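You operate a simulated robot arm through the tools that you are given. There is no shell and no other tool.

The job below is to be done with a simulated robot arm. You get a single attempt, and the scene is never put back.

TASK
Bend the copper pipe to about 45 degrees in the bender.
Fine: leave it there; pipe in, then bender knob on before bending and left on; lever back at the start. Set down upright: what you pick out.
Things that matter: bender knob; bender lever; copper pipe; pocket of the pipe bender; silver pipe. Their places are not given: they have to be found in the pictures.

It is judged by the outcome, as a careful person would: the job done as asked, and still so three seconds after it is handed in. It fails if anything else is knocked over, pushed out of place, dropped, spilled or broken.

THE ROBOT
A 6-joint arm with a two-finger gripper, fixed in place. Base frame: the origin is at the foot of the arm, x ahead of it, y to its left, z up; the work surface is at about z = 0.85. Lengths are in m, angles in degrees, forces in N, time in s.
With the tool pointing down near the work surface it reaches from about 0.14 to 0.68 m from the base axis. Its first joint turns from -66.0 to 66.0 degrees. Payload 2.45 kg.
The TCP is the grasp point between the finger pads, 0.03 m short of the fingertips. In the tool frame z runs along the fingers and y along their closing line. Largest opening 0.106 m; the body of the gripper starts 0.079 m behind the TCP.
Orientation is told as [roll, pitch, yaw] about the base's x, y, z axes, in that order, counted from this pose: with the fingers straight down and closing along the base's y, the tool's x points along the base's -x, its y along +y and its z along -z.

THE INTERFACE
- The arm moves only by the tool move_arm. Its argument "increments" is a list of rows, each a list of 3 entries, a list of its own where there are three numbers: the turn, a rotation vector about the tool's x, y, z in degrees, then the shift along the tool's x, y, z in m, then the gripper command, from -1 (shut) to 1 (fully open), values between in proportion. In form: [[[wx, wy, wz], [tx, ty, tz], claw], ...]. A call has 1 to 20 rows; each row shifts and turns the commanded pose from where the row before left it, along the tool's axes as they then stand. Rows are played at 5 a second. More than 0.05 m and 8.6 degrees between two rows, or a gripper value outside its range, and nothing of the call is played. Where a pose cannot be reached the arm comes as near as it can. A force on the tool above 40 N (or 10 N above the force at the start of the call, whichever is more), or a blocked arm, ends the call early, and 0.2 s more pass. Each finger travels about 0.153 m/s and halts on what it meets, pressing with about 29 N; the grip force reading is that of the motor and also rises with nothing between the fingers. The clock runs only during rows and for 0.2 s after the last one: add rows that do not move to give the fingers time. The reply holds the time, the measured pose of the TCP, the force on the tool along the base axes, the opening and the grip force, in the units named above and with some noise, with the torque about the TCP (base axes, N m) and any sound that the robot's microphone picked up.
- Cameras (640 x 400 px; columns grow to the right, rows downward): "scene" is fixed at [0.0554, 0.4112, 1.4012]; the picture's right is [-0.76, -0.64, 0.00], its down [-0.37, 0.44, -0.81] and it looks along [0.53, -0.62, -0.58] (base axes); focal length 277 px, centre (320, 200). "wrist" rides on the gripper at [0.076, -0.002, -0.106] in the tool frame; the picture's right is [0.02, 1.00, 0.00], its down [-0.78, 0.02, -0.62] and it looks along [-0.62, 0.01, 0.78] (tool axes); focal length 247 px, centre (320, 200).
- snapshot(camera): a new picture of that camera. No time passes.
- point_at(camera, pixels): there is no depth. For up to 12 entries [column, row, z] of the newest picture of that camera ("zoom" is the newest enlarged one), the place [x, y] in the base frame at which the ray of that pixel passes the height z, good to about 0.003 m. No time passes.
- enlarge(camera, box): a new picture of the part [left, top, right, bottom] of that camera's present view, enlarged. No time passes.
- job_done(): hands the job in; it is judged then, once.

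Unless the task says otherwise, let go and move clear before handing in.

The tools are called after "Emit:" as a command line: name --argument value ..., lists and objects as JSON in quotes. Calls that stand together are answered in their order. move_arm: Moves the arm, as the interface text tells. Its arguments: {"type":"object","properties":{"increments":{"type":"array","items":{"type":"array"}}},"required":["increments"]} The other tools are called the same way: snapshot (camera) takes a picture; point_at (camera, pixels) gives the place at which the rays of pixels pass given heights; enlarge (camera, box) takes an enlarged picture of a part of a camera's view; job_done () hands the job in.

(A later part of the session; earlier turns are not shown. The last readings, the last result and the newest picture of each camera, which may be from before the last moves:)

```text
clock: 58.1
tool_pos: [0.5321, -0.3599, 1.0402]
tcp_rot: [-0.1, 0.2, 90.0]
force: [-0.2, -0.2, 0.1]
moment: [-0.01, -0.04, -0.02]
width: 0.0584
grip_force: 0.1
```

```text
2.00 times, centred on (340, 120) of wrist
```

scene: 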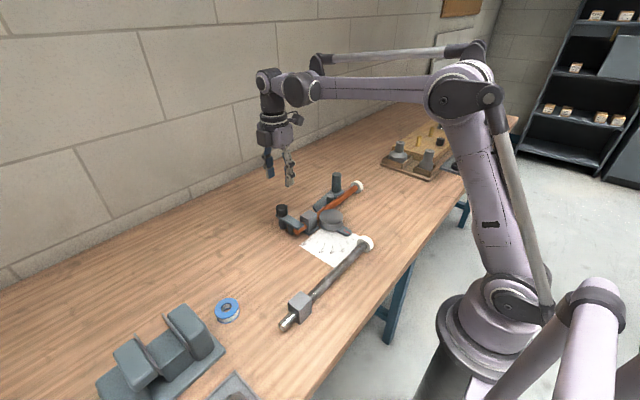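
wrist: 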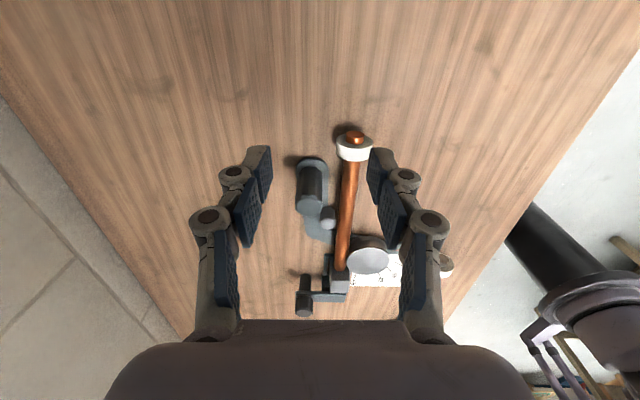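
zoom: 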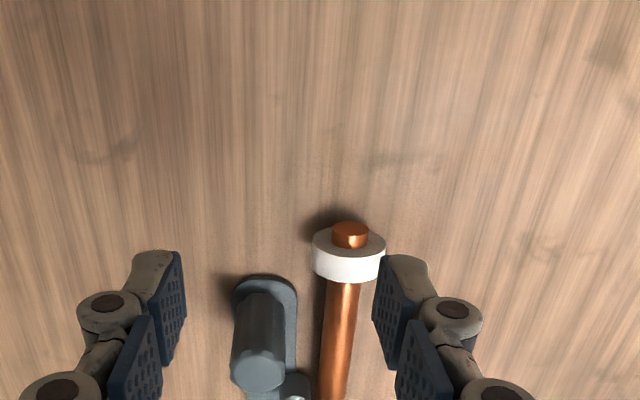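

Handle visible at (309,200) top and (311,170) base. I'll measure it at a few heights, together with the pin and disc.

Emit:
point_at --camera "wrist" --pixels '[[309, 206, 0.93], [309, 206, 0.94], [309, 206, 0.95], [311.5, 172, 0.865], [298, 206, 0.94], [322, 206, 0.94], [328, 213, 0.89], [372, 262, 0.885], [353, 142, 0.875], [312, 158, 0.86]]'

Emit:
point_at --camera "scene" --pixels '[[336.3, 173.5, 0.93], [336.3, 173.5, 0.94], [336.3, 173.5, 0.95], [336.5, 191, 0.865]]'

```text
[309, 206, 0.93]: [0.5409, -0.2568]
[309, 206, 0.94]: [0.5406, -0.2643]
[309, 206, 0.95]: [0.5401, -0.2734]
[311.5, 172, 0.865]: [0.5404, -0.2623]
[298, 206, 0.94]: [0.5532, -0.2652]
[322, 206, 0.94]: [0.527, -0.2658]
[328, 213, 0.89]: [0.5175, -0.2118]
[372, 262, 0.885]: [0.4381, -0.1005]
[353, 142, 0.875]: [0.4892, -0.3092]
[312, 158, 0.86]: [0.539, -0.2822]
```

```text
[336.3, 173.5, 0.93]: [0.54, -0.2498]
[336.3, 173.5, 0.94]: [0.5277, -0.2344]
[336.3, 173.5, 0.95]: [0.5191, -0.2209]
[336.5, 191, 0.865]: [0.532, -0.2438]
```

Combining both views, the handle axis is at about (0.538,-0.2545) with top ≈0.93 and diameter ≈0.026. I move above it and check before descending.

Emit:
move_arm --increments '[[[0, 0, 0], [-0.0351, -0.002, 0], 0.1], [[0, 0, 0], [-0.0351, -0.002, 0], 0.1], [[0, 0, 0], [-0.0352, -0.002, 0], 0.1], [[0, 0, 0], [0, 0, 0.03], 0.1], [[0, 0, 0], [0, 0, 0.025], 0.1], [[0, 0, 0], [0, 0, 0], 0.1], [[0, 0, 0], [0, 0, 0], 0.1]]'

Emit:
snapshot --camera "wrist"

Emit:
enlarge --camera "scene" --box '[290, 130, 390, 230]'

```text
clock: 59.7
tool_pos: [0.539, -0.2535, 0.9811]
tcp_rot: [-0.2, 0.2, 90.1]
force: [-0.3, -0.5, 0.2]
moment: [0.0, 0.03, -0.01]
width: 0.0582
grip_force: 0.0
```

```text
taken
```

wrist: 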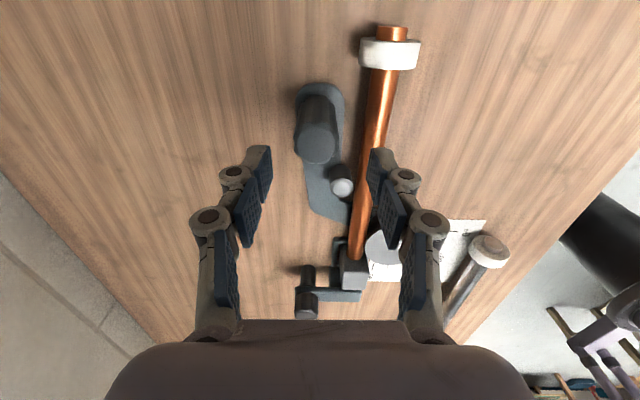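

```text
4.00 times, centred on (340, 180) of scene
```

zoom: 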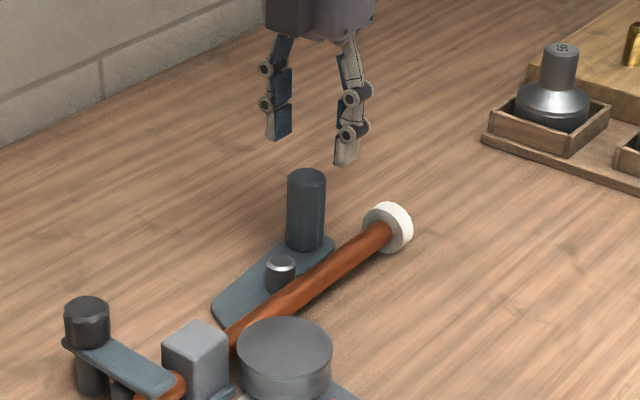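

Handle top at (315,148) in the wrist view. Quick check of its position here.

Emit:
point_at --camera "wrist" --pixels '[[315.5, 147, 0.93], [315.5, 147, 0.935], [295, 147, 0.93], [336, 147, 0.93], [320, 112, 0.865], [342, 187, 0.885], [370, 150, 0.875]]'

Emit:
point_at --camera "scene" --pixels '[[336.5, 174.5, 0.93], [336.5, 174.5, 0.935]]'

```text
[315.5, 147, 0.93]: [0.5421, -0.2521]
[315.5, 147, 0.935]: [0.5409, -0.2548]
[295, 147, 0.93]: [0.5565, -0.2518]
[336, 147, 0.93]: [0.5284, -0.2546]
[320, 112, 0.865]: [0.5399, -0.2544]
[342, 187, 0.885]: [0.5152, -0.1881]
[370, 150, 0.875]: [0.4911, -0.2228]
```

```text
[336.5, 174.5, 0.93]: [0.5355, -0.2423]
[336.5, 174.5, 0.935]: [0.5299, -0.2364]
```

Handle center (0.541,-0.2535). I shift 2 mm, descend to 0.928 and close to a loose cage (~0.034).

Emit:
move_arm --increments '[[[0, 0, 0], [0, -0.002, 0.015], 0.1], [[0, 0, 0], [0, 0, 0.02], 0.1], [[0, 0, 0], [0, 0, 0.018], 0.1], [[0, 0, 0], [0, 0, 0], 0.1], [[0, 0, 0], [0, 0, 0], -0.2], [[0, 0, 0], [0, 0, 0], -0.36], [[0, 0, 0], [0, 0, 0], -0.36]]'

Emit:
snapshot --camera "wrist"

Emit:
enlarge --camera "scene" --box '[290, 130, 390, 230]'

```text
clock: 61.3
tool_pos: [0.5408, -0.2547, 0.9326]
tcp_rot: [-0.2, 0.2, 90.2]
force: [0.1, -0.2, -0.2]
moment: [0.01, -0.01, -0.04]
width: 0.034
grip_force: 0.4
```

```text
taken
```

wrist: 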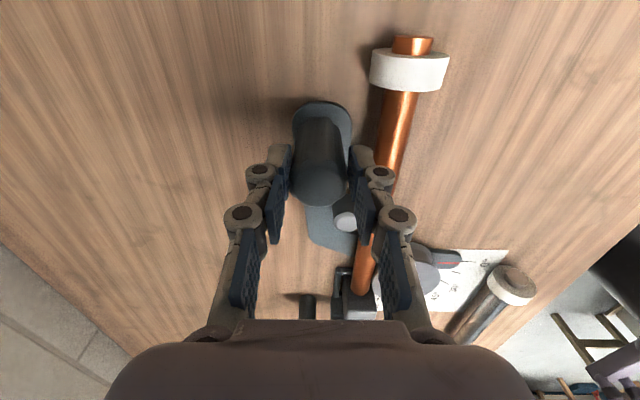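

```text
4.00 times, centred on (340, 180) of scene
```

zoom: 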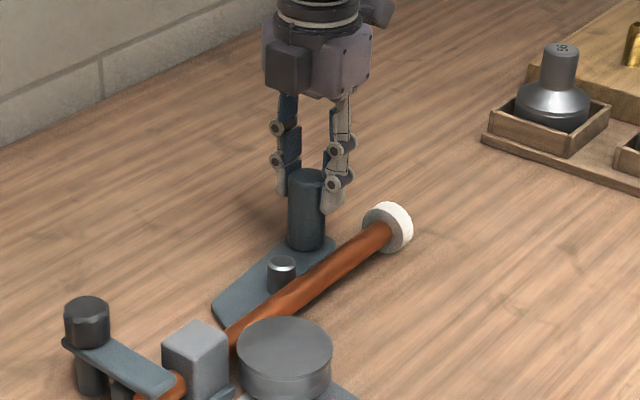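

The handle is caged between the fingers. I push the lever along its arc (clockwise about the disc) for the first 10°, watching the force.

Emit:
move_arm --increments '[[[0, 0, 0], [0, 0, 0.004], -0.36], [[0, 0, 0], [0.0037, 0.0067, 0], -0.36], [[0, 0, 0], [0.0037, 0.0068, 0], -0.36], [[0, 0, 0], [0.0031, 0.007, 0], -0.36], [[0, 0, 0], [0.0031, 0.007, 0], -0.36], [[0, 0, 0], [0, 0, 0], -0.36]]'

Emit:
snapshot --camera "wrist"

Emit:
enlarge --camera "scene" --box '[270, 150, 390, 270]'

```text
clock: 62.7
tool_pos: [0.5142, -0.2699, 0.927]
tcp_rot: [-0.2, 0.3, 90.1]
force: [7.4, -1.8, -2.7]
moment: [-0.1, -0.18, -0.06]
width: 0.0391
grip_force: 3.6
```

```text
taken
```

wrist: 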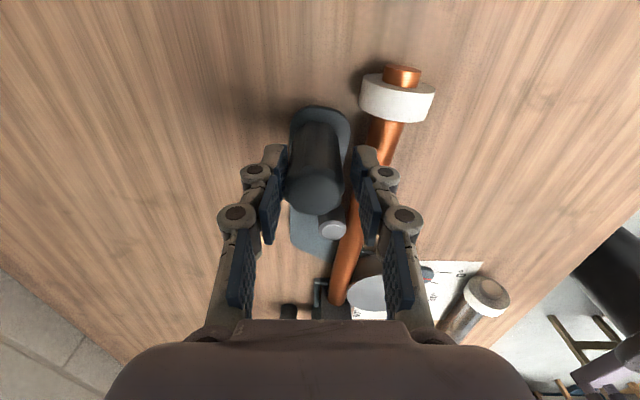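

```text
3.33 times, centred on (330, 210) of scene
```

zoom: 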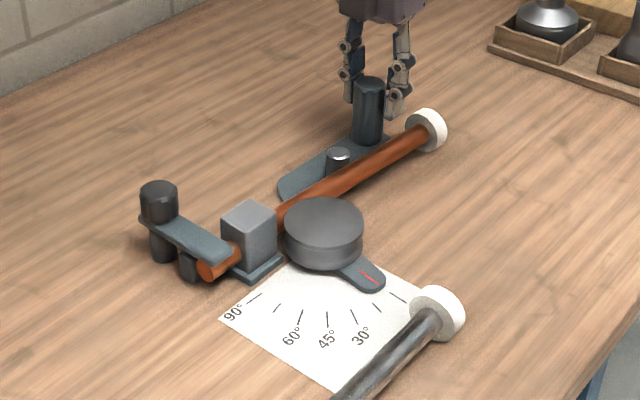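

The lever moves and the pipe starts bending, force only ~7 N. Continue from 10° toward 25°.

Emit:
move_arm --increments '[[[0, 0, 0], [0.0025, 0.0073, 0], -0.36], [[0, 0, 0], [0.0025, 0.0073, 0], -0.36], [[0, 0, 0], [0.0018, 0.0074, 0], -0.36], [[0, 0, 0], [0.0019, 0.0075, 0], -0.36], [[0, 0, 0], [0.0012, 0.0076, 0], -0.36], [[0, 0, 0], [0.0012, 0.0076, 0], -0.36], [[0, 0, 0], [0, 0, 0], -0.36]]'

Emit:
snapshot --camera "wrist"

Emit:
enlarge --camera "scene" --box '[270, 150, 390, 270]'

```text
clock: 64.3
tool_pos: [0.469, -0.2797, 0.9259]
tcp_rot: [-0.1, 0.1, 90.1]
force: [8.8, -2.3, 3.9]
moment: [0.0, -0.32, -0.05]
width: 0.0408
grip_force: 5.2
```

```text
taken
```

wrist: 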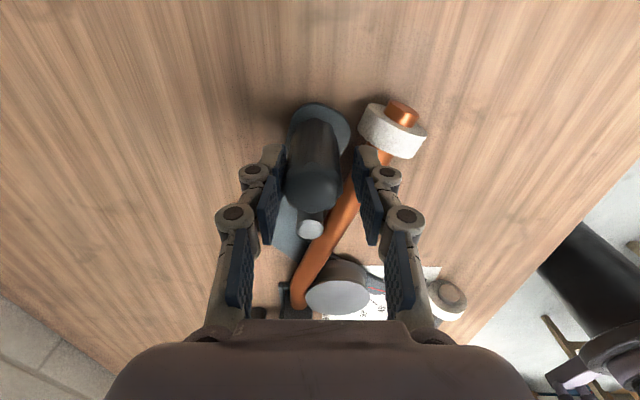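

```text
3.33 times, centred on (330, 210) of scene
```

zoom: 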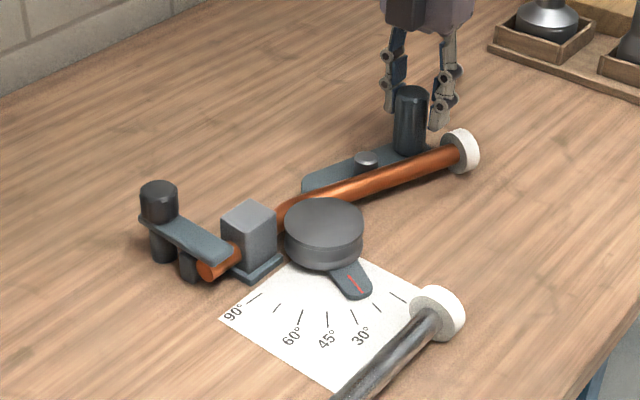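

The pointer has reached about 20–22° (zoom (355,285)). Continue to about 40°.

Emit:
move_arm --increments '[[[0, 0, 0], [0.0005, 0.0077, 0], -0.36], [[0, 0, 0], [0.0005, 0.0077, 0], -0.36], [[0, 0, 0], [-0.0001, 0.0077, 0], -0.36], [[0, 0, 0], [-0.0002, 0.0077, 0], -0.36], [[0, 0, 0], [-0.0008, 0.0076, 0], -0.36], [[0, 0, 0], [-0.0008, 0.0077, 0], -0.36], [[0, 0, 0], [0, 0, 0], -0.36]]'

Emit:
snapshot --camera "wrist"

Emit:
enlarge --camera "scene" --box '[290, 190, 370, 270]'

```text
clock: 65.9
tool_pos: [0.4233, -0.2793, 0.9253]
tcp_rot: [-0.2, 0.1, 90.1]
force: [6.9, -1.9, 0.0]
moment: [-0.1, -0.16, -0.05]
width: 0.0383
grip_force: 3.6
```

```text
taken
```

wrist: 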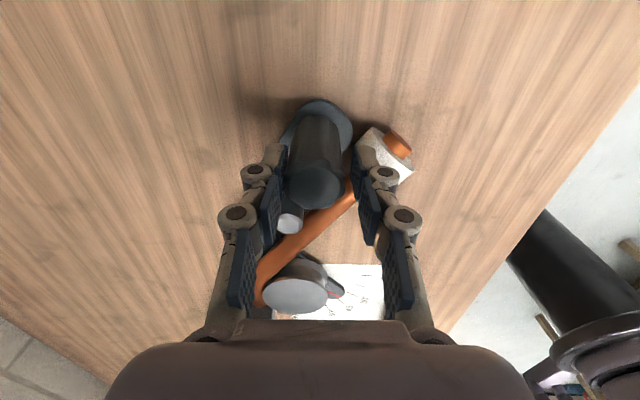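

```text
5.00 times, centred on (330, 230) of scene
```

zoom: 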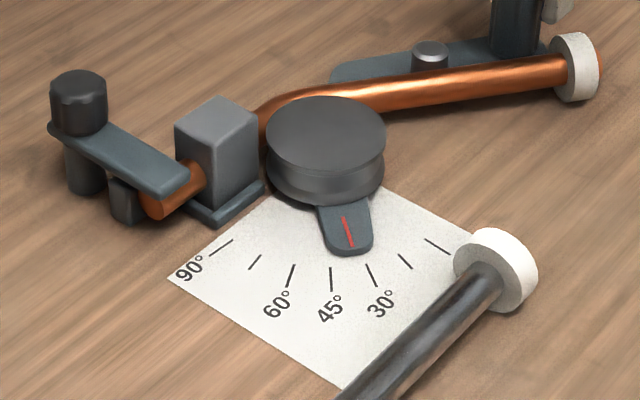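

The red pointer (343,217)–(351,248) is between the 30° and 45° ticks. I'll compute the angle from ray positions of the red line and the ticks.

Emit:
point_at --camera "zoom" --pixels '[[343, 217, 0.86], [351, 248, 0.86], [343, 217, 0.865], [351, 248, 0.865], [366, 266, 0.85], [376, 287, 0.85], [332, 268, 0.85], [330, 290, 0.85], [294, 265, 0.85], [287, 287, 0.85], [427, 240, 0.85], [450, 254, 0.85]]'

Emit:
enlarge --camera "scene" --box '[310, 215, 360, 265]'

```text
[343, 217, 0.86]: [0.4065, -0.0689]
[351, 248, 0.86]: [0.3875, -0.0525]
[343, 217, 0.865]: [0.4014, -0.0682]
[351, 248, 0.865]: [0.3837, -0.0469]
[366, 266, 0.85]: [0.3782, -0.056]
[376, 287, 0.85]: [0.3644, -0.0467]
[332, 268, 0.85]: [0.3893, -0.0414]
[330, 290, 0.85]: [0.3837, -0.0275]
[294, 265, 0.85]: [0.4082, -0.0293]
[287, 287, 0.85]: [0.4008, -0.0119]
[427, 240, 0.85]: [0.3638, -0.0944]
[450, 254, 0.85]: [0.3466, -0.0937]
```

```text
8.00 times, centred on (335, 240) of scene
```

zoom: 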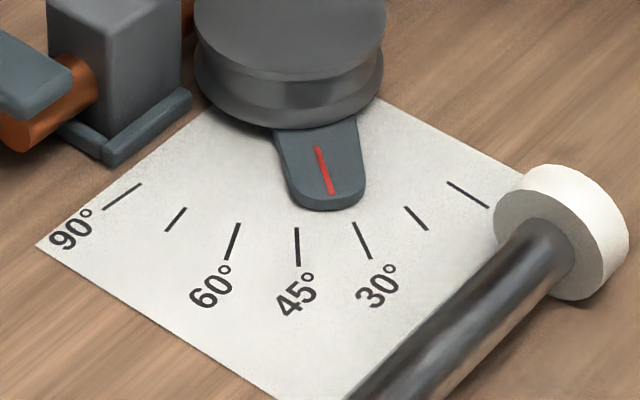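

The pointer reads about 37° (outer red end 37.3° about the dial center). I push about 7.5° further.

Emit:
move_arm --increments '[[[0, 0, 0], [-0.0014, 0.0076, 0], -0.36], [[0, 0, 0], [-0.0016, 0.0075, 0], -0.36], [[0, 0, 0], [-0.0019, 0.0074, 0], -0.36], [[0, 0, 0], [0, 0, 0], -0.36], [[0, 0, 0], [0, 0, 0], -0.36]]'

Emit:
enlarge --camera "scene" --box '[310, 215, 360, 265]'

```text
clock: 67.1
tool_pos: [0.3986, -0.2743, 0.9273]
tcp_rot: [-0.1, 0.2, 90.1]
force: [5.1, -1.0, 0.7]
moment: [-0.04, -0.19, -0.02]
width: 0.038
grip_force: 3.2
```

```text
8.00 times, centred on (335, 240) of scene
```

zoom: 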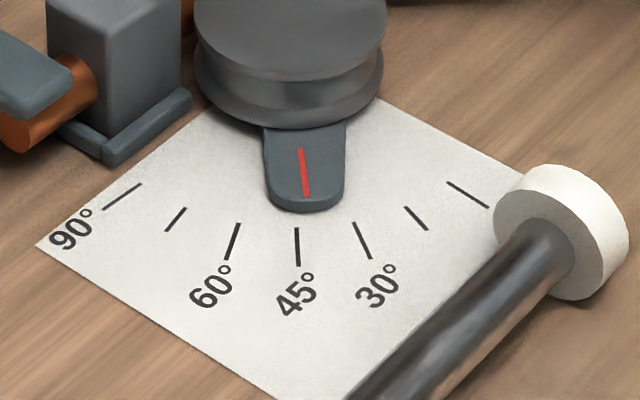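

Emit:
point_at --camera "zoom" --pixels '[[301, 149, 0.86], [306, 196, 0.86], [301, 149, 0.862], [306, 196, 0.862], [296, 228, 0.85], [299, 265, 0.85]]'

Emit:
enlarge --camera "scene" --box '[290, 180, 390, 270]'

```text
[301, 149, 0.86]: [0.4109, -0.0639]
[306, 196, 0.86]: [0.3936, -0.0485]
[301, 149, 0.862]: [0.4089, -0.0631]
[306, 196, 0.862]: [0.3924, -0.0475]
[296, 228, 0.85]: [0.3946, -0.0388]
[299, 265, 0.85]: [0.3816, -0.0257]
```

```text
4.44 times, centred on (340, 225) of scene
```

zoom: 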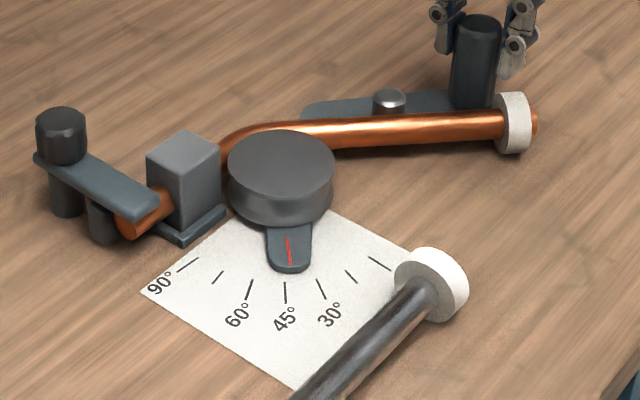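

The pointer is at ~43.5–44°. I push ~1° more to reach 45°, then check.

Emit:
move_arm --increments '[[[0, 0, 0], [-0.0011, 0.0036, 0], -0.36], [[0, 0, 0], [0, 0, 0], -0.36], [[0, 0, 0], [0, 0, 0], -0.36]]'

Emit:
enlarge --camera "scene" --box '[310, 215, 360, 265]'

Emit:
snapshot --camera "wrist"

```text
clock: 67.9
tool_pos: [0.3949, -0.2732, 0.9276]
tcp_rot: [-0.1, 0.3, 90.1]
force: [7.0, -1.0, 0.5]
moment: [-0.1, -0.19, -0.01]
width: 0.0385
grip_force: 3.2
```

```text
8.00 times, centred on (335, 240) of scene
```

zoom: 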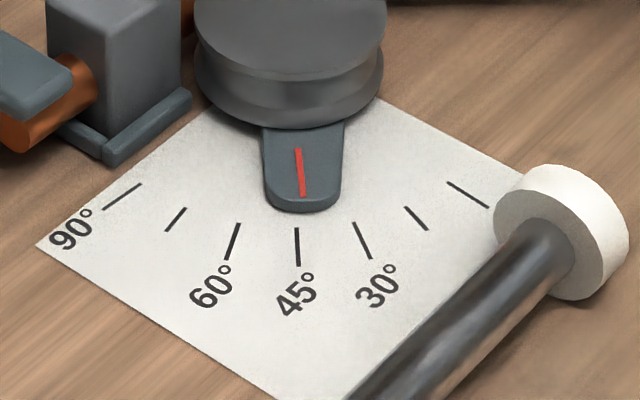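

```text
taken
```

wrist: 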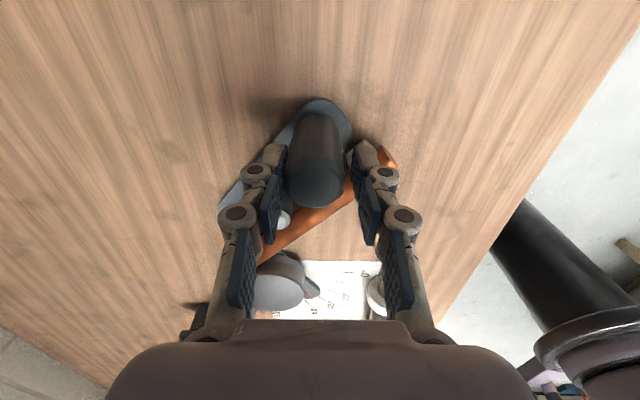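

Pointer now at (298,149)–(302,196). I compare with the same method applied to the initial pointer pixels for calibration.

Emit:
point_at --camera "zoom" --pixels '[[298, 149, 0.86], [302, 196, 0.86], [297.5, 245, 0.85], [362, 240, 0.85], [232, 240, 0.85], [122, 196, 0.85], [468, 194, 0.85]]'

Emit:
point_at --camera "scene" --pixels '[[343.2, 230, 0.86], [349.7, 233.4, 0.86]]'

```text
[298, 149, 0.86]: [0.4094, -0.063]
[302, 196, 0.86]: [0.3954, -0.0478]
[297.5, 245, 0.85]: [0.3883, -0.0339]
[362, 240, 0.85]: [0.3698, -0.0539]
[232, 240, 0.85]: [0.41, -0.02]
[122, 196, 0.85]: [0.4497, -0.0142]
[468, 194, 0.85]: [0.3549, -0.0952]
```

```text
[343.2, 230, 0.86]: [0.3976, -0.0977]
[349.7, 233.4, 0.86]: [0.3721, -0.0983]
```

The pointer reads ~44.3°. A final 2 mm nudge brings it to 45°; then I start bringing the lever back along the same arc.

Emit:
move_arm --increments '[[[0, 0, 0], [-0.0006, 0.002, 0], -0.36], [[0, 0, 0], [0, 0, 0], -0.36], [[0, 0, 0], [0, 0, 0], -0.36]]'

Emit:
enlarge --camera "scene" --box '[310, 215, 360, 265]'

Emit:
enlarge --camera "scene" --box '[280, 175, 400, 255]'

```text
clock: 68.7
tool_pos: [0.3951, -0.2722, 0.9275]
tcp_rot: [-0.1, 0.3, 90.0]
force: [6.2, -2.3, 0.9]
moment: [-0.09, -0.23, -0.02]
width: 0.0381
grip_force: 3.0
```

```text
8.00 times, centred on (335, 240) of scene
```

zoom: 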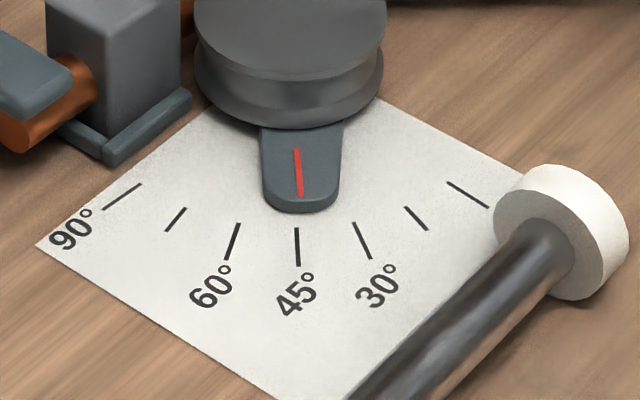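

```text
5.00 times, centred on (340, 215) of scene
```

zoom: 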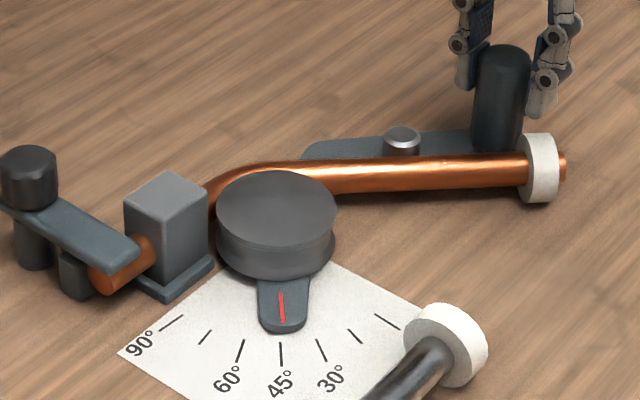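

The pointer is aligned with the 45° tick. Now I bring the lever back, first halfway, and then check how the pipe holds its bend.

Emit:
move_arm --increments '[[[0, 0, 0], [0.0017, -0.0056, 0], -0.4], [[0, 0, 0], [0.0019, -0.0074, 0], -0.4], [[0, 0, 0], [0.0016, -0.0075, 0], -0.4], [[0, 0, 0], [0.0014, -0.0076, 0], -0.4], [[0, 0, 0], [0.0008, -0.0077, 0], -0.4], [[0, 0, 0], [0.0008, -0.0076, 0], -0.4], [[0, 0, 0], [0.0002, -0.0077, 0], -0.4], [[0, 0, 0], [0.0001, -0.0077, 0], -0.4], [[0, 0, 0], [-0.0005, -0.0077, 0], -0.4], [[0, 0, 0], [-0.0005, -0.0077, 0], -0.4], [[0, 0, 0], [0, 0, 0], -0.4]]'

Emit:
enlarge --camera "scene" --box '[280, 175, 400, 255]'

Emit:
snapshot --camera "wrist"

```text
clock: 71.1
tool_pos: [0.4687, -0.2812, 0.9281]
tcp_rot: [-0.1, 0.2, 90.1]
force: [0.1, -0.4, 0.4]
moment: [-0.02, -0.02, -0.04]
width: 0.032
grip_force: 0.7
```

```text
5.00 times, centred on (340, 215) of scene
```

zoom: 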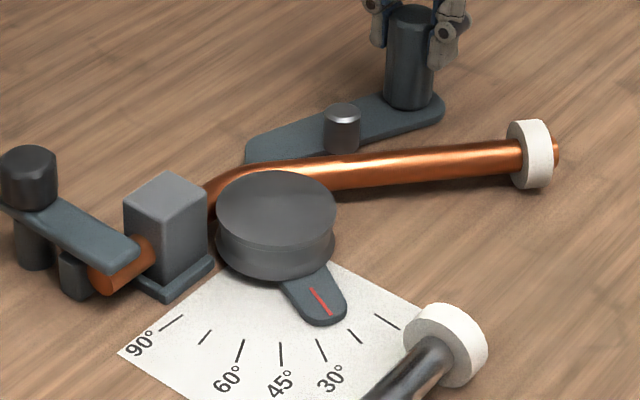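

```text
taken
```

wrist: 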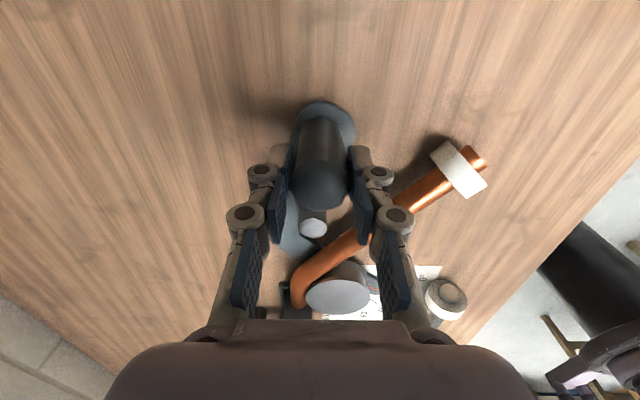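

The lever comes back freely and the pipe keeps its bend but sprang back somewhat (collar moved from (538,167) to (532,153) in the zoom). I'll measure the leg's angle by rays.

Emit:
point_at --camera "zoom" --pixels '[[370, 170, 0.872], [510, 157, 0.872], [440, 163.5, 0.872], [370, 170, 0.865], [510, 157, 0.865], [95, 282, 0.872], [150, 250, 0.872]]'

Emit:
point_at --camera "wrist" --pixels '[[320, 258, 0.872], [355, 234, 0.872], [425, 193, 0.872], [458, 170, 0.872], [478, 158, 0.872]]'

Emit:
enlarge --camera "wrist" --box '[270, 120, 510, 320]'

```text
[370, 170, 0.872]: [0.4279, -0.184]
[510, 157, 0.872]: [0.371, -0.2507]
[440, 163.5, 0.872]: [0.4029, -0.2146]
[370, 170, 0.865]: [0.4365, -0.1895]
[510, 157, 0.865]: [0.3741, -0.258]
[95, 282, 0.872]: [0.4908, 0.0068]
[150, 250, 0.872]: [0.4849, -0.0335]
```

```text
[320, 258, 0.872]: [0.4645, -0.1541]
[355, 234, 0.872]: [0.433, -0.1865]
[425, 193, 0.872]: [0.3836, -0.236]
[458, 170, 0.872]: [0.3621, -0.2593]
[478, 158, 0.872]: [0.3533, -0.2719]
```

```text
2.00 times, centred on (390, 220) of wrist
```

zoom: 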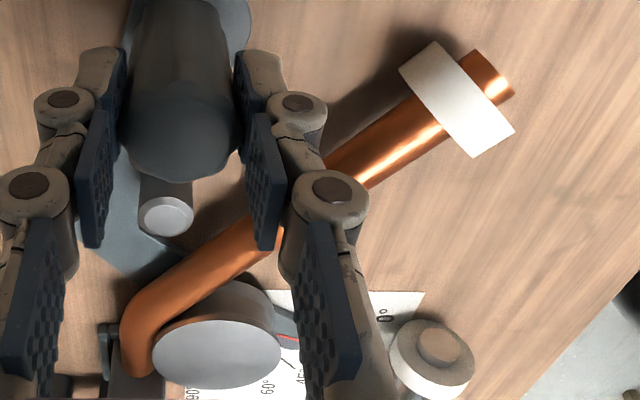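

I'll compare the collar's position before and after springback to gauge the lost angle.

Emit:
point_at --camera "scene" --pixels '[[383.6, 208.4, 0.872], [382.4, 205.6, 0.872], [350, 209.8, 0.872], [378, 208.8, 0.872], [350, 209, 0.872], [378, 206.4, 0.872]]'

Emit:
enlarge --camera "scene" --box '[315, 185, 395, 225]'

```text
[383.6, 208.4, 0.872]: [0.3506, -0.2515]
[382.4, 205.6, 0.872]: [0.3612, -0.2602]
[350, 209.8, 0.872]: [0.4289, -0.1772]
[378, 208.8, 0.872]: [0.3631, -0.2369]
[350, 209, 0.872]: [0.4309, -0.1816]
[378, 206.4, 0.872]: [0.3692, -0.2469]
```

```text
8.00 times, centred on (355, 205) of scene
```

zoom: 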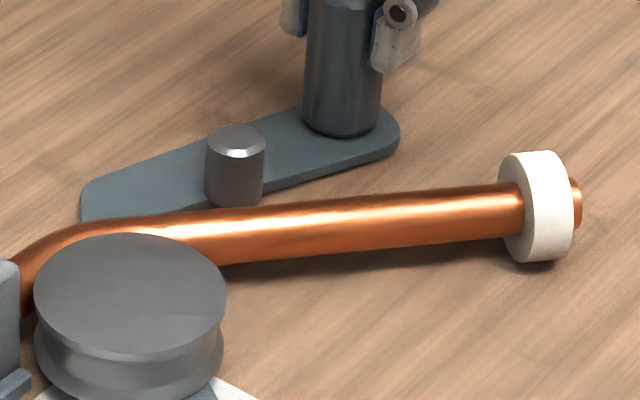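

Springback is about 4.4° (collar moved ~13.7 mm), so the relaxed bend may be ~41–43°. I'll lift off the handle and take a clear top view to measure precisely before deciding on a further push.

Emit:
move_arm --increments '[[[0, 0, 0], [0, 0, 0], -0.1], [[0, 0, 0], [0, 0, 0], 0.0], [[0, 0, 0], [0, 0, -0.03], 0.0], [[0, 0, 0], [0, 0, -0.045], 0.0], [[0, 0, 0], [0, 0, -0.045], 0.5], [[0, 0, 0], [0, 0, -0.045], 1], [[0, 0, 0], [0, 0.045, 0], 1], [[0, 0, 0], [0.0, 0.015, 0], 1], [[0, 0, 0], [0, 0, 0], 1], [[0, 0, 0], [0, 0, 0], 1]]'

Emit:
snapshot --camera "wrist"

Emit:
enlarge --camera "wrist" --box '[200, 60, 440, 210]'

```text
clock: 73.3
tool_pos: [0.4094, -0.2795, 1.0937]
tcp_rot: [-0.1, 0.2, 90.0]
force: [0.4, -0.2, -0.6]
moment: [0.01, 0.0, -0.03]
width: 0.1059
grip_force: 0.0
```

```text
taken
```

wrist: 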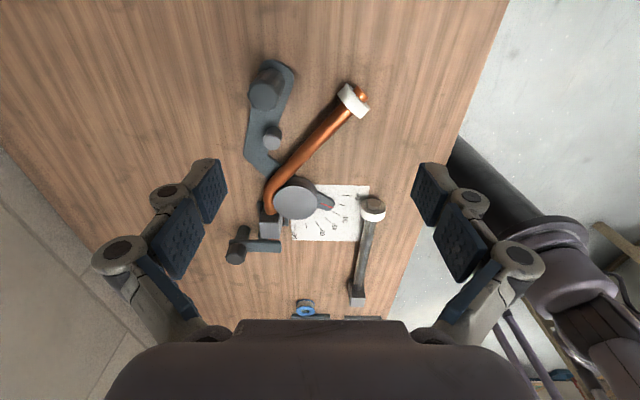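

```text
2.67 times, centred on (320, 135) of wrist
```

zoom: 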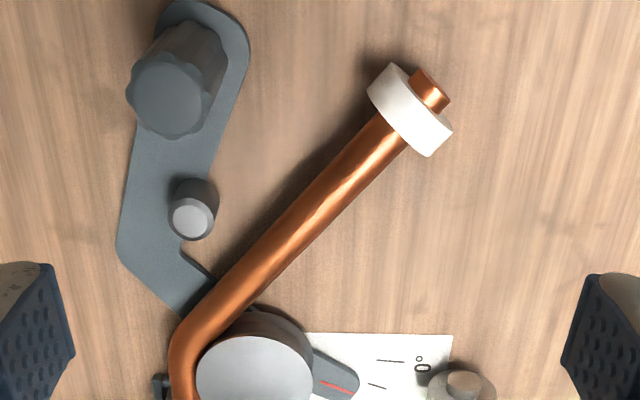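

I query axis points along the bent leg and along the straight tail in this top view.

Emit:
point_at --camera "zoom" --pixels '[[388, 133, 0.872], [310, 216, 0.872], [228, 302, 0.872], [372, 117, 0.872], [200, 301, 0.872], [406, 149, 0.872], [262, 298, 0.872], [388, 133, 0.865], [228, 302, 0.865]]'

Emit:
enlarge --camera "wrist" --box '[250, 80, 380, 210]'

```text
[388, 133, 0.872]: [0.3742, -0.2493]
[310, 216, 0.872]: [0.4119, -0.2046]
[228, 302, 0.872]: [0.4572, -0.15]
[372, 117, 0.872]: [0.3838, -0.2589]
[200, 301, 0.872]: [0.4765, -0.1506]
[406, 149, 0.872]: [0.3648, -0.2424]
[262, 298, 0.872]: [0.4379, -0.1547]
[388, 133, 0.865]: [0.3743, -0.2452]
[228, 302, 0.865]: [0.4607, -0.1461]
```

```text
3.08 times, centred on (315, 145) of wrist
```

zoom: 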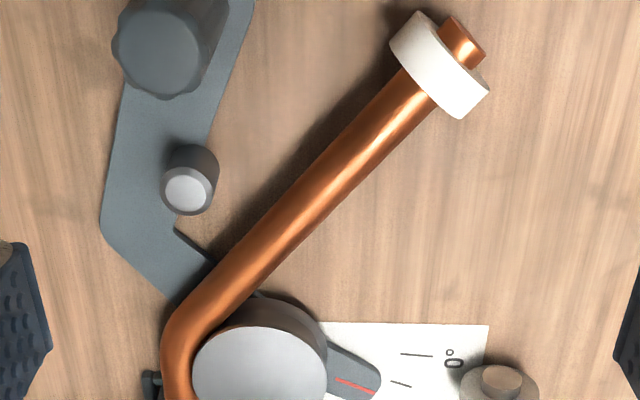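

All three lines (axis and both edges) give ≈40.2°, consistent with a ~10% springback from 45°. So I need to push the lever to about 50°. I locate the handle again.

Emit:
point_at --camera "zoom" --pixels '[[163, 57, 0.93], [188, 188, 0.885], [260, 372, 0.88]]'

Emit:
enlarge --camera "scene" --box '[310, 165, 390, 265]'

```text
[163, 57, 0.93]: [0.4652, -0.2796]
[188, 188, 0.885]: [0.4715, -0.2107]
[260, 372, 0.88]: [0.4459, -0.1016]
```

```text
4.00 times, centred on (350, 215) of scene
```

zoom: 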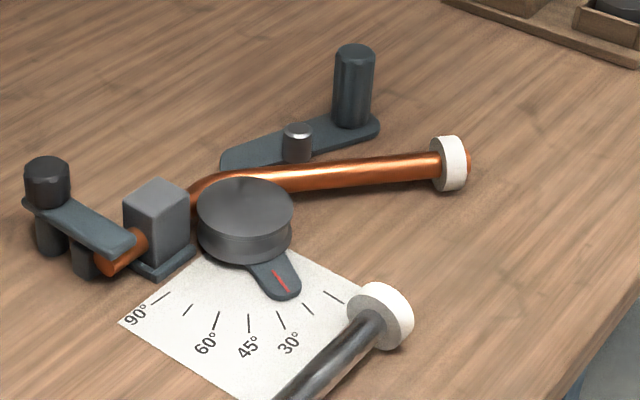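

Handle at (0.466,-0.280). I go back over it, descend and cage it again.

Emit:
move_arm --increments '[[[0, 0, 0], [0, -0.03, 0], 0.5], [[0, 0, 0], [0, -0.0265, 0], 0.1], [[0, 0, 0], [0, 0, 0.04], 0.1], [[0, 0, 0], [0, 0, 0.04], 0.1], [[0, 0, 0], [0, 0, 0.03], 0.1], [[0, 0, 0], [0, 0, 0], 0.1]]'

Emit:
snapshot --camera "wrist"

```text
clock: 74.7
tool_pos: [0.464, -0.2781, 0.9803]
tcp_rot: [-0.1, 0.2, 90.1]
force: [-0.4, 0.0, 0.7]
moment: [0.03, 0.02, 0.0]
width: 0.0586
grip_force: 0.1
```

```text
taken
```

wrist: 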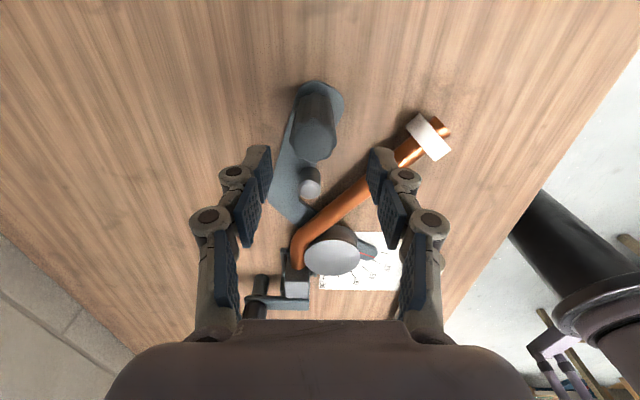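

Handle centered between the fingers. Descend, cage, and push along the arc toward ~40° first.

Emit:
move_arm --increments '[[[0, 0, 0], [0.0005, -0.002, 0.015], 0.1], [[0, 0, 0], [0, 0, 0.02], 0.1], [[0, 0, 0], [0, 0, 0.017], 0.1], [[0, 0, 0], [0, 0, 0], -0.2], [[0, 0, 0], [0, 0, 0], -0.36], [[0, 0, 0], [0, 0, 0], -0.36], [[0, 0, 0], [0.0005, 0.0077, 0], -0.36], [[0, 0, 0], [0.0005, 0.0077, 0], -0.36], [[0, 0, 0], [-0.0001, 0.0077, 0], -0.36], [[0, 0, 0], [-0.0002, 0.0077, 0], -0.36], [[0, 0, 0], [-0.0008, 0.0076, 0], -0.36], [[0, 0, 0], [-0.0008, 0.0077, 0], -0.36], [[0, 0, 0], [0, 0, 0], -0.36]]'

Emit:
enlarge --camera "scene" --box '[310, 215, 360, 265]'

```text
clock: 77.5
tool_pos: [0.4193, -0.2807, 0.9289]
tcp_rot: [-0.1, 0.2, 90.1]
force: [0.4, -0.4, -0.1]
moment: [-0.01, 0.02, -0.01]
width: 0.0343
grip_force: 0.3
```

```text
8.00 times, centred on (335, 240) of scene
```

zoom: 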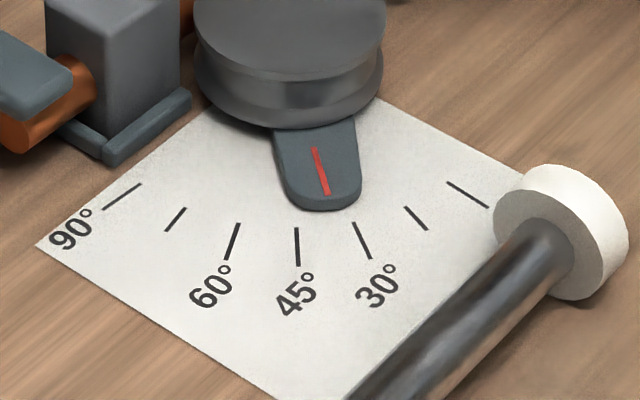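

Lever at ~38.5° without load. I push on in four rows to about 47–48° and read the pointer.

Emit:
move_arm --increments '[[[0, 0, 0], [-0.0016, 0.0078, 0], -0.36], [[0, 0, 0], [-0.0022, 0.0077, 0], -0.36], [[0, 0, 0], [-0.0026, 0.0076, 0], -0.36], [[0, 0, 0], [-0.0028, 0.0075, 0], -0.36], [[0, 0, 0], [0, 0, 0], -0.36], [[0, 0, 0], [0, 0, 0], -0.36]]'

Emit:
enlarge --camera "scene" --box '[310, 215, 360, 265]'

Emit:
point_at --camera "zoom" --pixels '[[293, 149, 0.86], [293, 196, 0.86]]'

```text
clock: 78.9
tool_pos: [0.3898, -0.271, 0.9299]
tcp_rot: [-0.1, 0.2, 90.1]
force: [6.9, -1.2, 2.3]
moment: [-0.07, -0.2, -0.03]
width: 0.0388
grip_force: 3.3
```

```text
8.00 times, centred on (335, 240) of scene
```

zoom: 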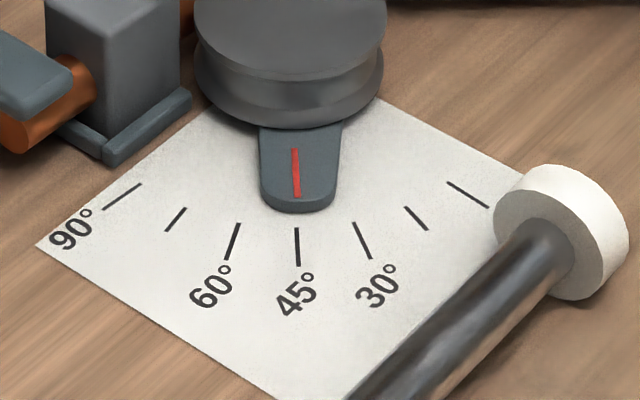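

```text
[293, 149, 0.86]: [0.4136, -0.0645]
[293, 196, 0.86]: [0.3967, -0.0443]
```

Pointer at ~45.5° (outer red end at 297; ~4.2 px per degree). I push ~4° more in two rows.

Emit:
move_arm --increments '[[[0, 0, 0], [-0.0021, 0.0062, 0], -0.36], [[0, 0, 0], [-0.0023, 0.0062, 0], -0.36], [[0, 0, 0], [0, 0, 0], -0.36], [[0, 0, 0], [0, 0, 0], -0.36]]'

Emit:
enlarge --camera "scene" --box '[310, 215, 360, 265]'

Emit:
point_at --camera "zoom" --pixels '[[281, 196, 0.86], [284, 150, 0.86]]'

```text
clock: 79.9
tool_pos: [0.3791, -0.2671, 0.9298]
tcp_rot: [0.0, 0.2, 90.0]
force: [6.4, -3.4, 1.8]
moment: [-0.09, -0.22, -0.1]
width: 0.0386
grip_force: 3.2
```

```text
8.00 times, centred on (335, 240) of scene
```

zoom: 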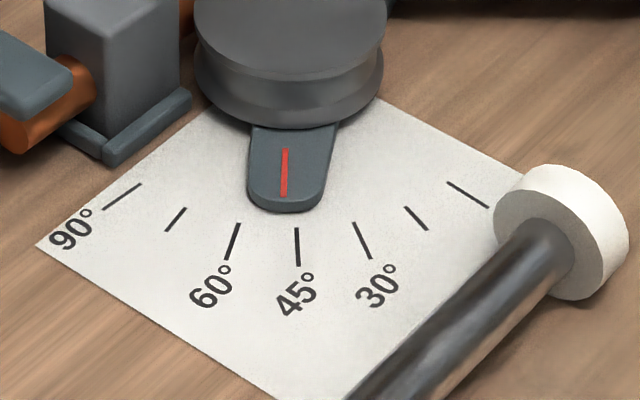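

```text
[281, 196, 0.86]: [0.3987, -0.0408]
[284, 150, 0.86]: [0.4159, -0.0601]
```

Pointer now ~49° (outer end at 284.5). A further ~0.8° nudge, then release to check springback.

Emit:
move_arm --increments '[[[0, 0, 0], [-0.001, 0.0025, 0], -0.36], [[0, 0, 0], [0, 0, 0], -0.36], [[0, 0, 0], [0, 0, 0], -0.36]]'

Emit:
enlarge --camera "scene" --box '[310, 215, 360, 265]'

Emit:
enlarge --camera "scene" --box '[280, 175, 400, 255]'

```text
clock: 80.7
tool_pos: [0.3757, -0.2646, 0.9289]
tcp_rot: [-0.1, 0.2, 90.1]
force: [6.5, -1.4, 2.8]
moment: [-0.03, -0.26, -0.01]
width: 0.039
grip_force: 3.6
```

```text
8.00 times, centred on (335, 240) of scene
```

zoom: 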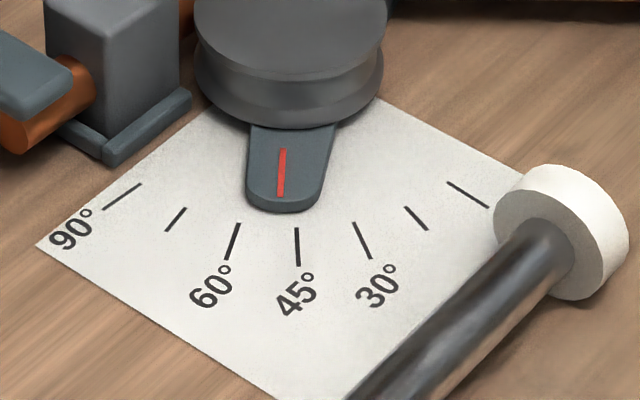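

```text
5.00 times, centred on (340, 215) of scene
```

zoom: 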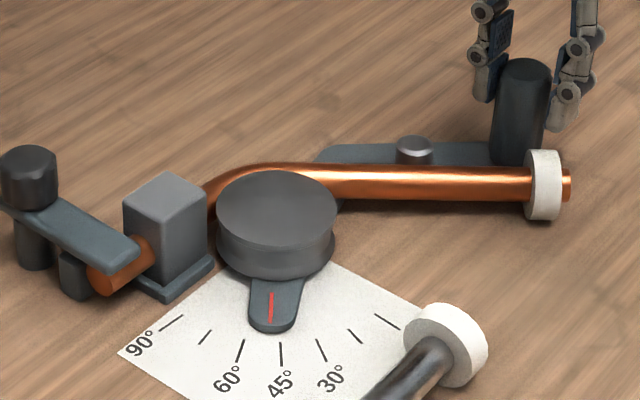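

Pointer at ~49.8°. Now I return the lever partway (to ~22°) and measure the relaxed bend.

Emit:
move_arm --increments '[[[0, 0, 0], [0.0027, -0.0073, 0], -0.4], [[0, 0, 0], [0.0028, -0.0072, 0], -0.4], [[0, 0, 0], [0.0021, -0.0073, 0], -0.4], [[0, 0, 0], [0.0021, -0.0073, 0], -0.4], [[0, 0, 0], [0.0015, -0.0076, 0], -0.4], [[0, 0, 0], [0.0015, -0.0076, 0], -0.4], [[0, 0, 0], [0.0008, -0.0077, 0], -0.4], [[0, 0, 0], [0.0008, -0.0077, 0], -0.4], [[0, 0, 0], [0.0001, -0.0077, 0], -0.4], [[0, 0, 0], [0.0002, -0.0077, 0], -0.4], [[0, 0, 0], [-0.0005, -0.0077, 0], -0.4], [[0, 0, 0], [-0.0005, -0.0078, 0], -0.4], [[0, 0, 0], [0, 0, 0], -0.4]]'

Emit:
enlarge --camera "scene" --box '[280, 175, 400, 255]'

Emit:
snapshot --camera "wrist"

```text
clock: 83.5
tool_pos: [0.4657, -0.278, 0.9292]
tcp_rot: [0.0, 0.2, 90.0]
force: [-0.5, 0.4, 0.4]
moment: [-0.01, 0.04, 0.02]
width: 0.0324
grip_force: 0.5
```

```text
5.00 times, centred on (340, 215) of scene
```

zoom: 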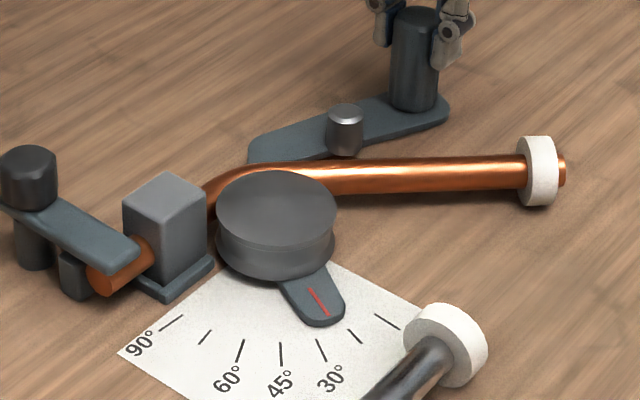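

```text
taken
```

wrist: 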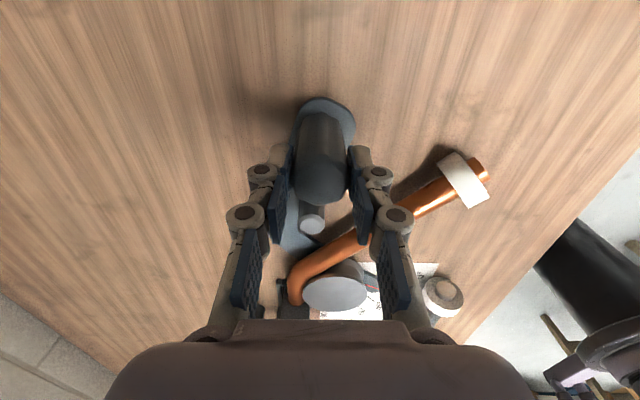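

The relaxed collar is now at (538,171), just past where it was under load at 45°, i.e. ≈45°. I bring the lever the rest of the way back to its start.

Emit:
move_arm --increments '[[[0, 0, 0], [-0.0012, -0.0076, 0], -0.4], [[0, 0, 0], [-0.0012, -0.0076, 0], -0.4], [[0, 0, 0], [-0.0018, -0.0075, 0], -0.4], [[0, 0, 0], [-0.0019, -0.0074, 0], -0.4], [[0, 0, 0], [-0.0025, -0.0073, 0], -0.4], [[0, 0, 0], [-0.0025, -0.0073, 0], -0.4], [[0, 0, 0], [-0.0031, -0.007, 0], -0.4], [[0, 0, 0], [-0.0031, -0.007, 0], -0.4], [[0, 0, 0], [-0.0037, -0.0068, 0], -0.4], [[0, 0, 0], [-0.0037, -0.0067, 0], -0.4], [[0, 0, 0], [0, 0, 0], -0.4]]'

Emit:
enlarge --camera "scene" --box '[310, 215, 360, 265]'

Emit:
snapshot --camera "wrist"

```text
clock: 85.9
tool_pos: [0.5397, -0.2542, 0.9316]
tcp_rot: [-0.2, 0.2, 90.1]
force: [0.1, -0.4, -0.6]
moment: [-0.01, 0.02, 0.01]
width: 0.0323
grip_force: 0.6
```

```text
8.00 times, centred on (335, 240) of scene
```

zoom: 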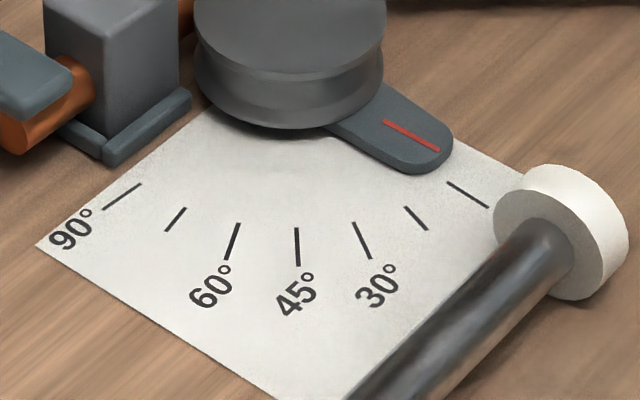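

```text
taken
```

wrist: 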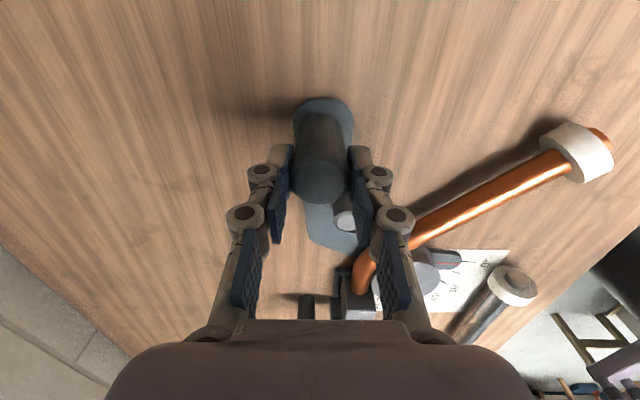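

The pointer (385,120)–(438,150) is within ~1° of its initial (386,120)–(438,147). I push 2–3 mm more to seat it at the start.

Emit:
move_arm --increments '[[[0, 0, 0], [-0.001, -0.0016, 0], -0.4], [[0, 0, 0], [-0.0008, -0.0014, 0], -0.4], [[0, 0, 0], [0, 0, 0], -0.4]]'

Emit:
enlarge --camera "scene" --box '[310, 215, 360, 265]'

```text
clock: 86.7
tool_pos: [0.5415, -0.2517, 0.9313]
tcp_rot: [0.0, 0.3, 90.1]
force: [0.3, -0.3, -0.4]
moment: [-0.06, -0.01, 0.01]
width: 0.0322
grip_force: 0.5
```

```text
8.00 times, centred on (335, 240) of scene
```

zoom: 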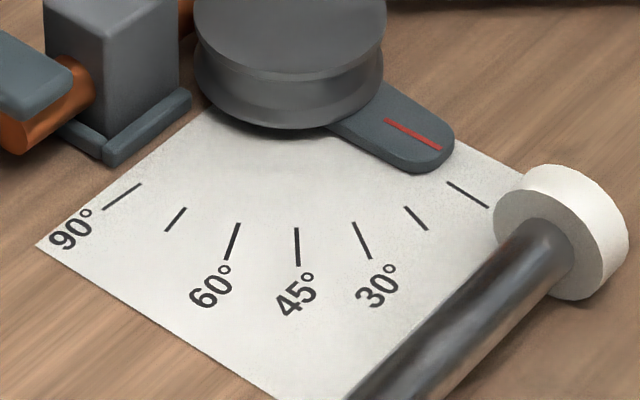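

Now (387,120)–(440,149) versus initial (386,119)–(441,147.5). One more small push until the stop is felt.

Emit:
move_arm --increments '[[[0, 0, 0], [-0.001, -0.0016, 0], -0.4], [[0, 0, 0], [-0.001, -0.0016, 0], -0.4], [[0, 0, 0], [0, 0, 0], -0.4]]'

Emit:
enlarge --camera "scene" --box '[310, 215, 360, 265]'

```text
clock: 87.5
tool_pos: [0.5444, -0.2511, 0.9296]
tcp_rot: [0.1, 0.3, 90.0]
force: [-7.1, -2.7, -0.3]
moment: [-0.08, 0.17, 0.02]
width: 0.0361
grip_force: 3.1
```

```text
8.00 times, centred on (335, 240) of scene
```

zoom: 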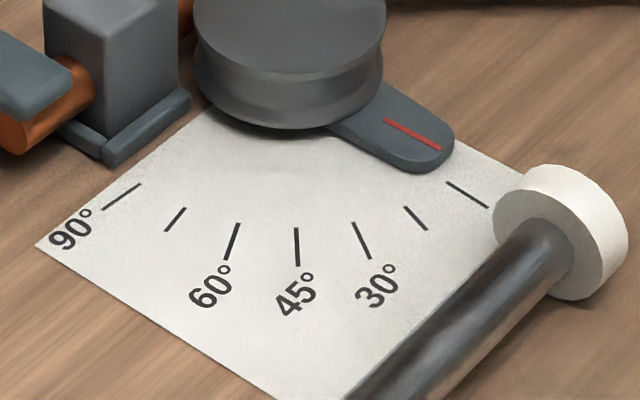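

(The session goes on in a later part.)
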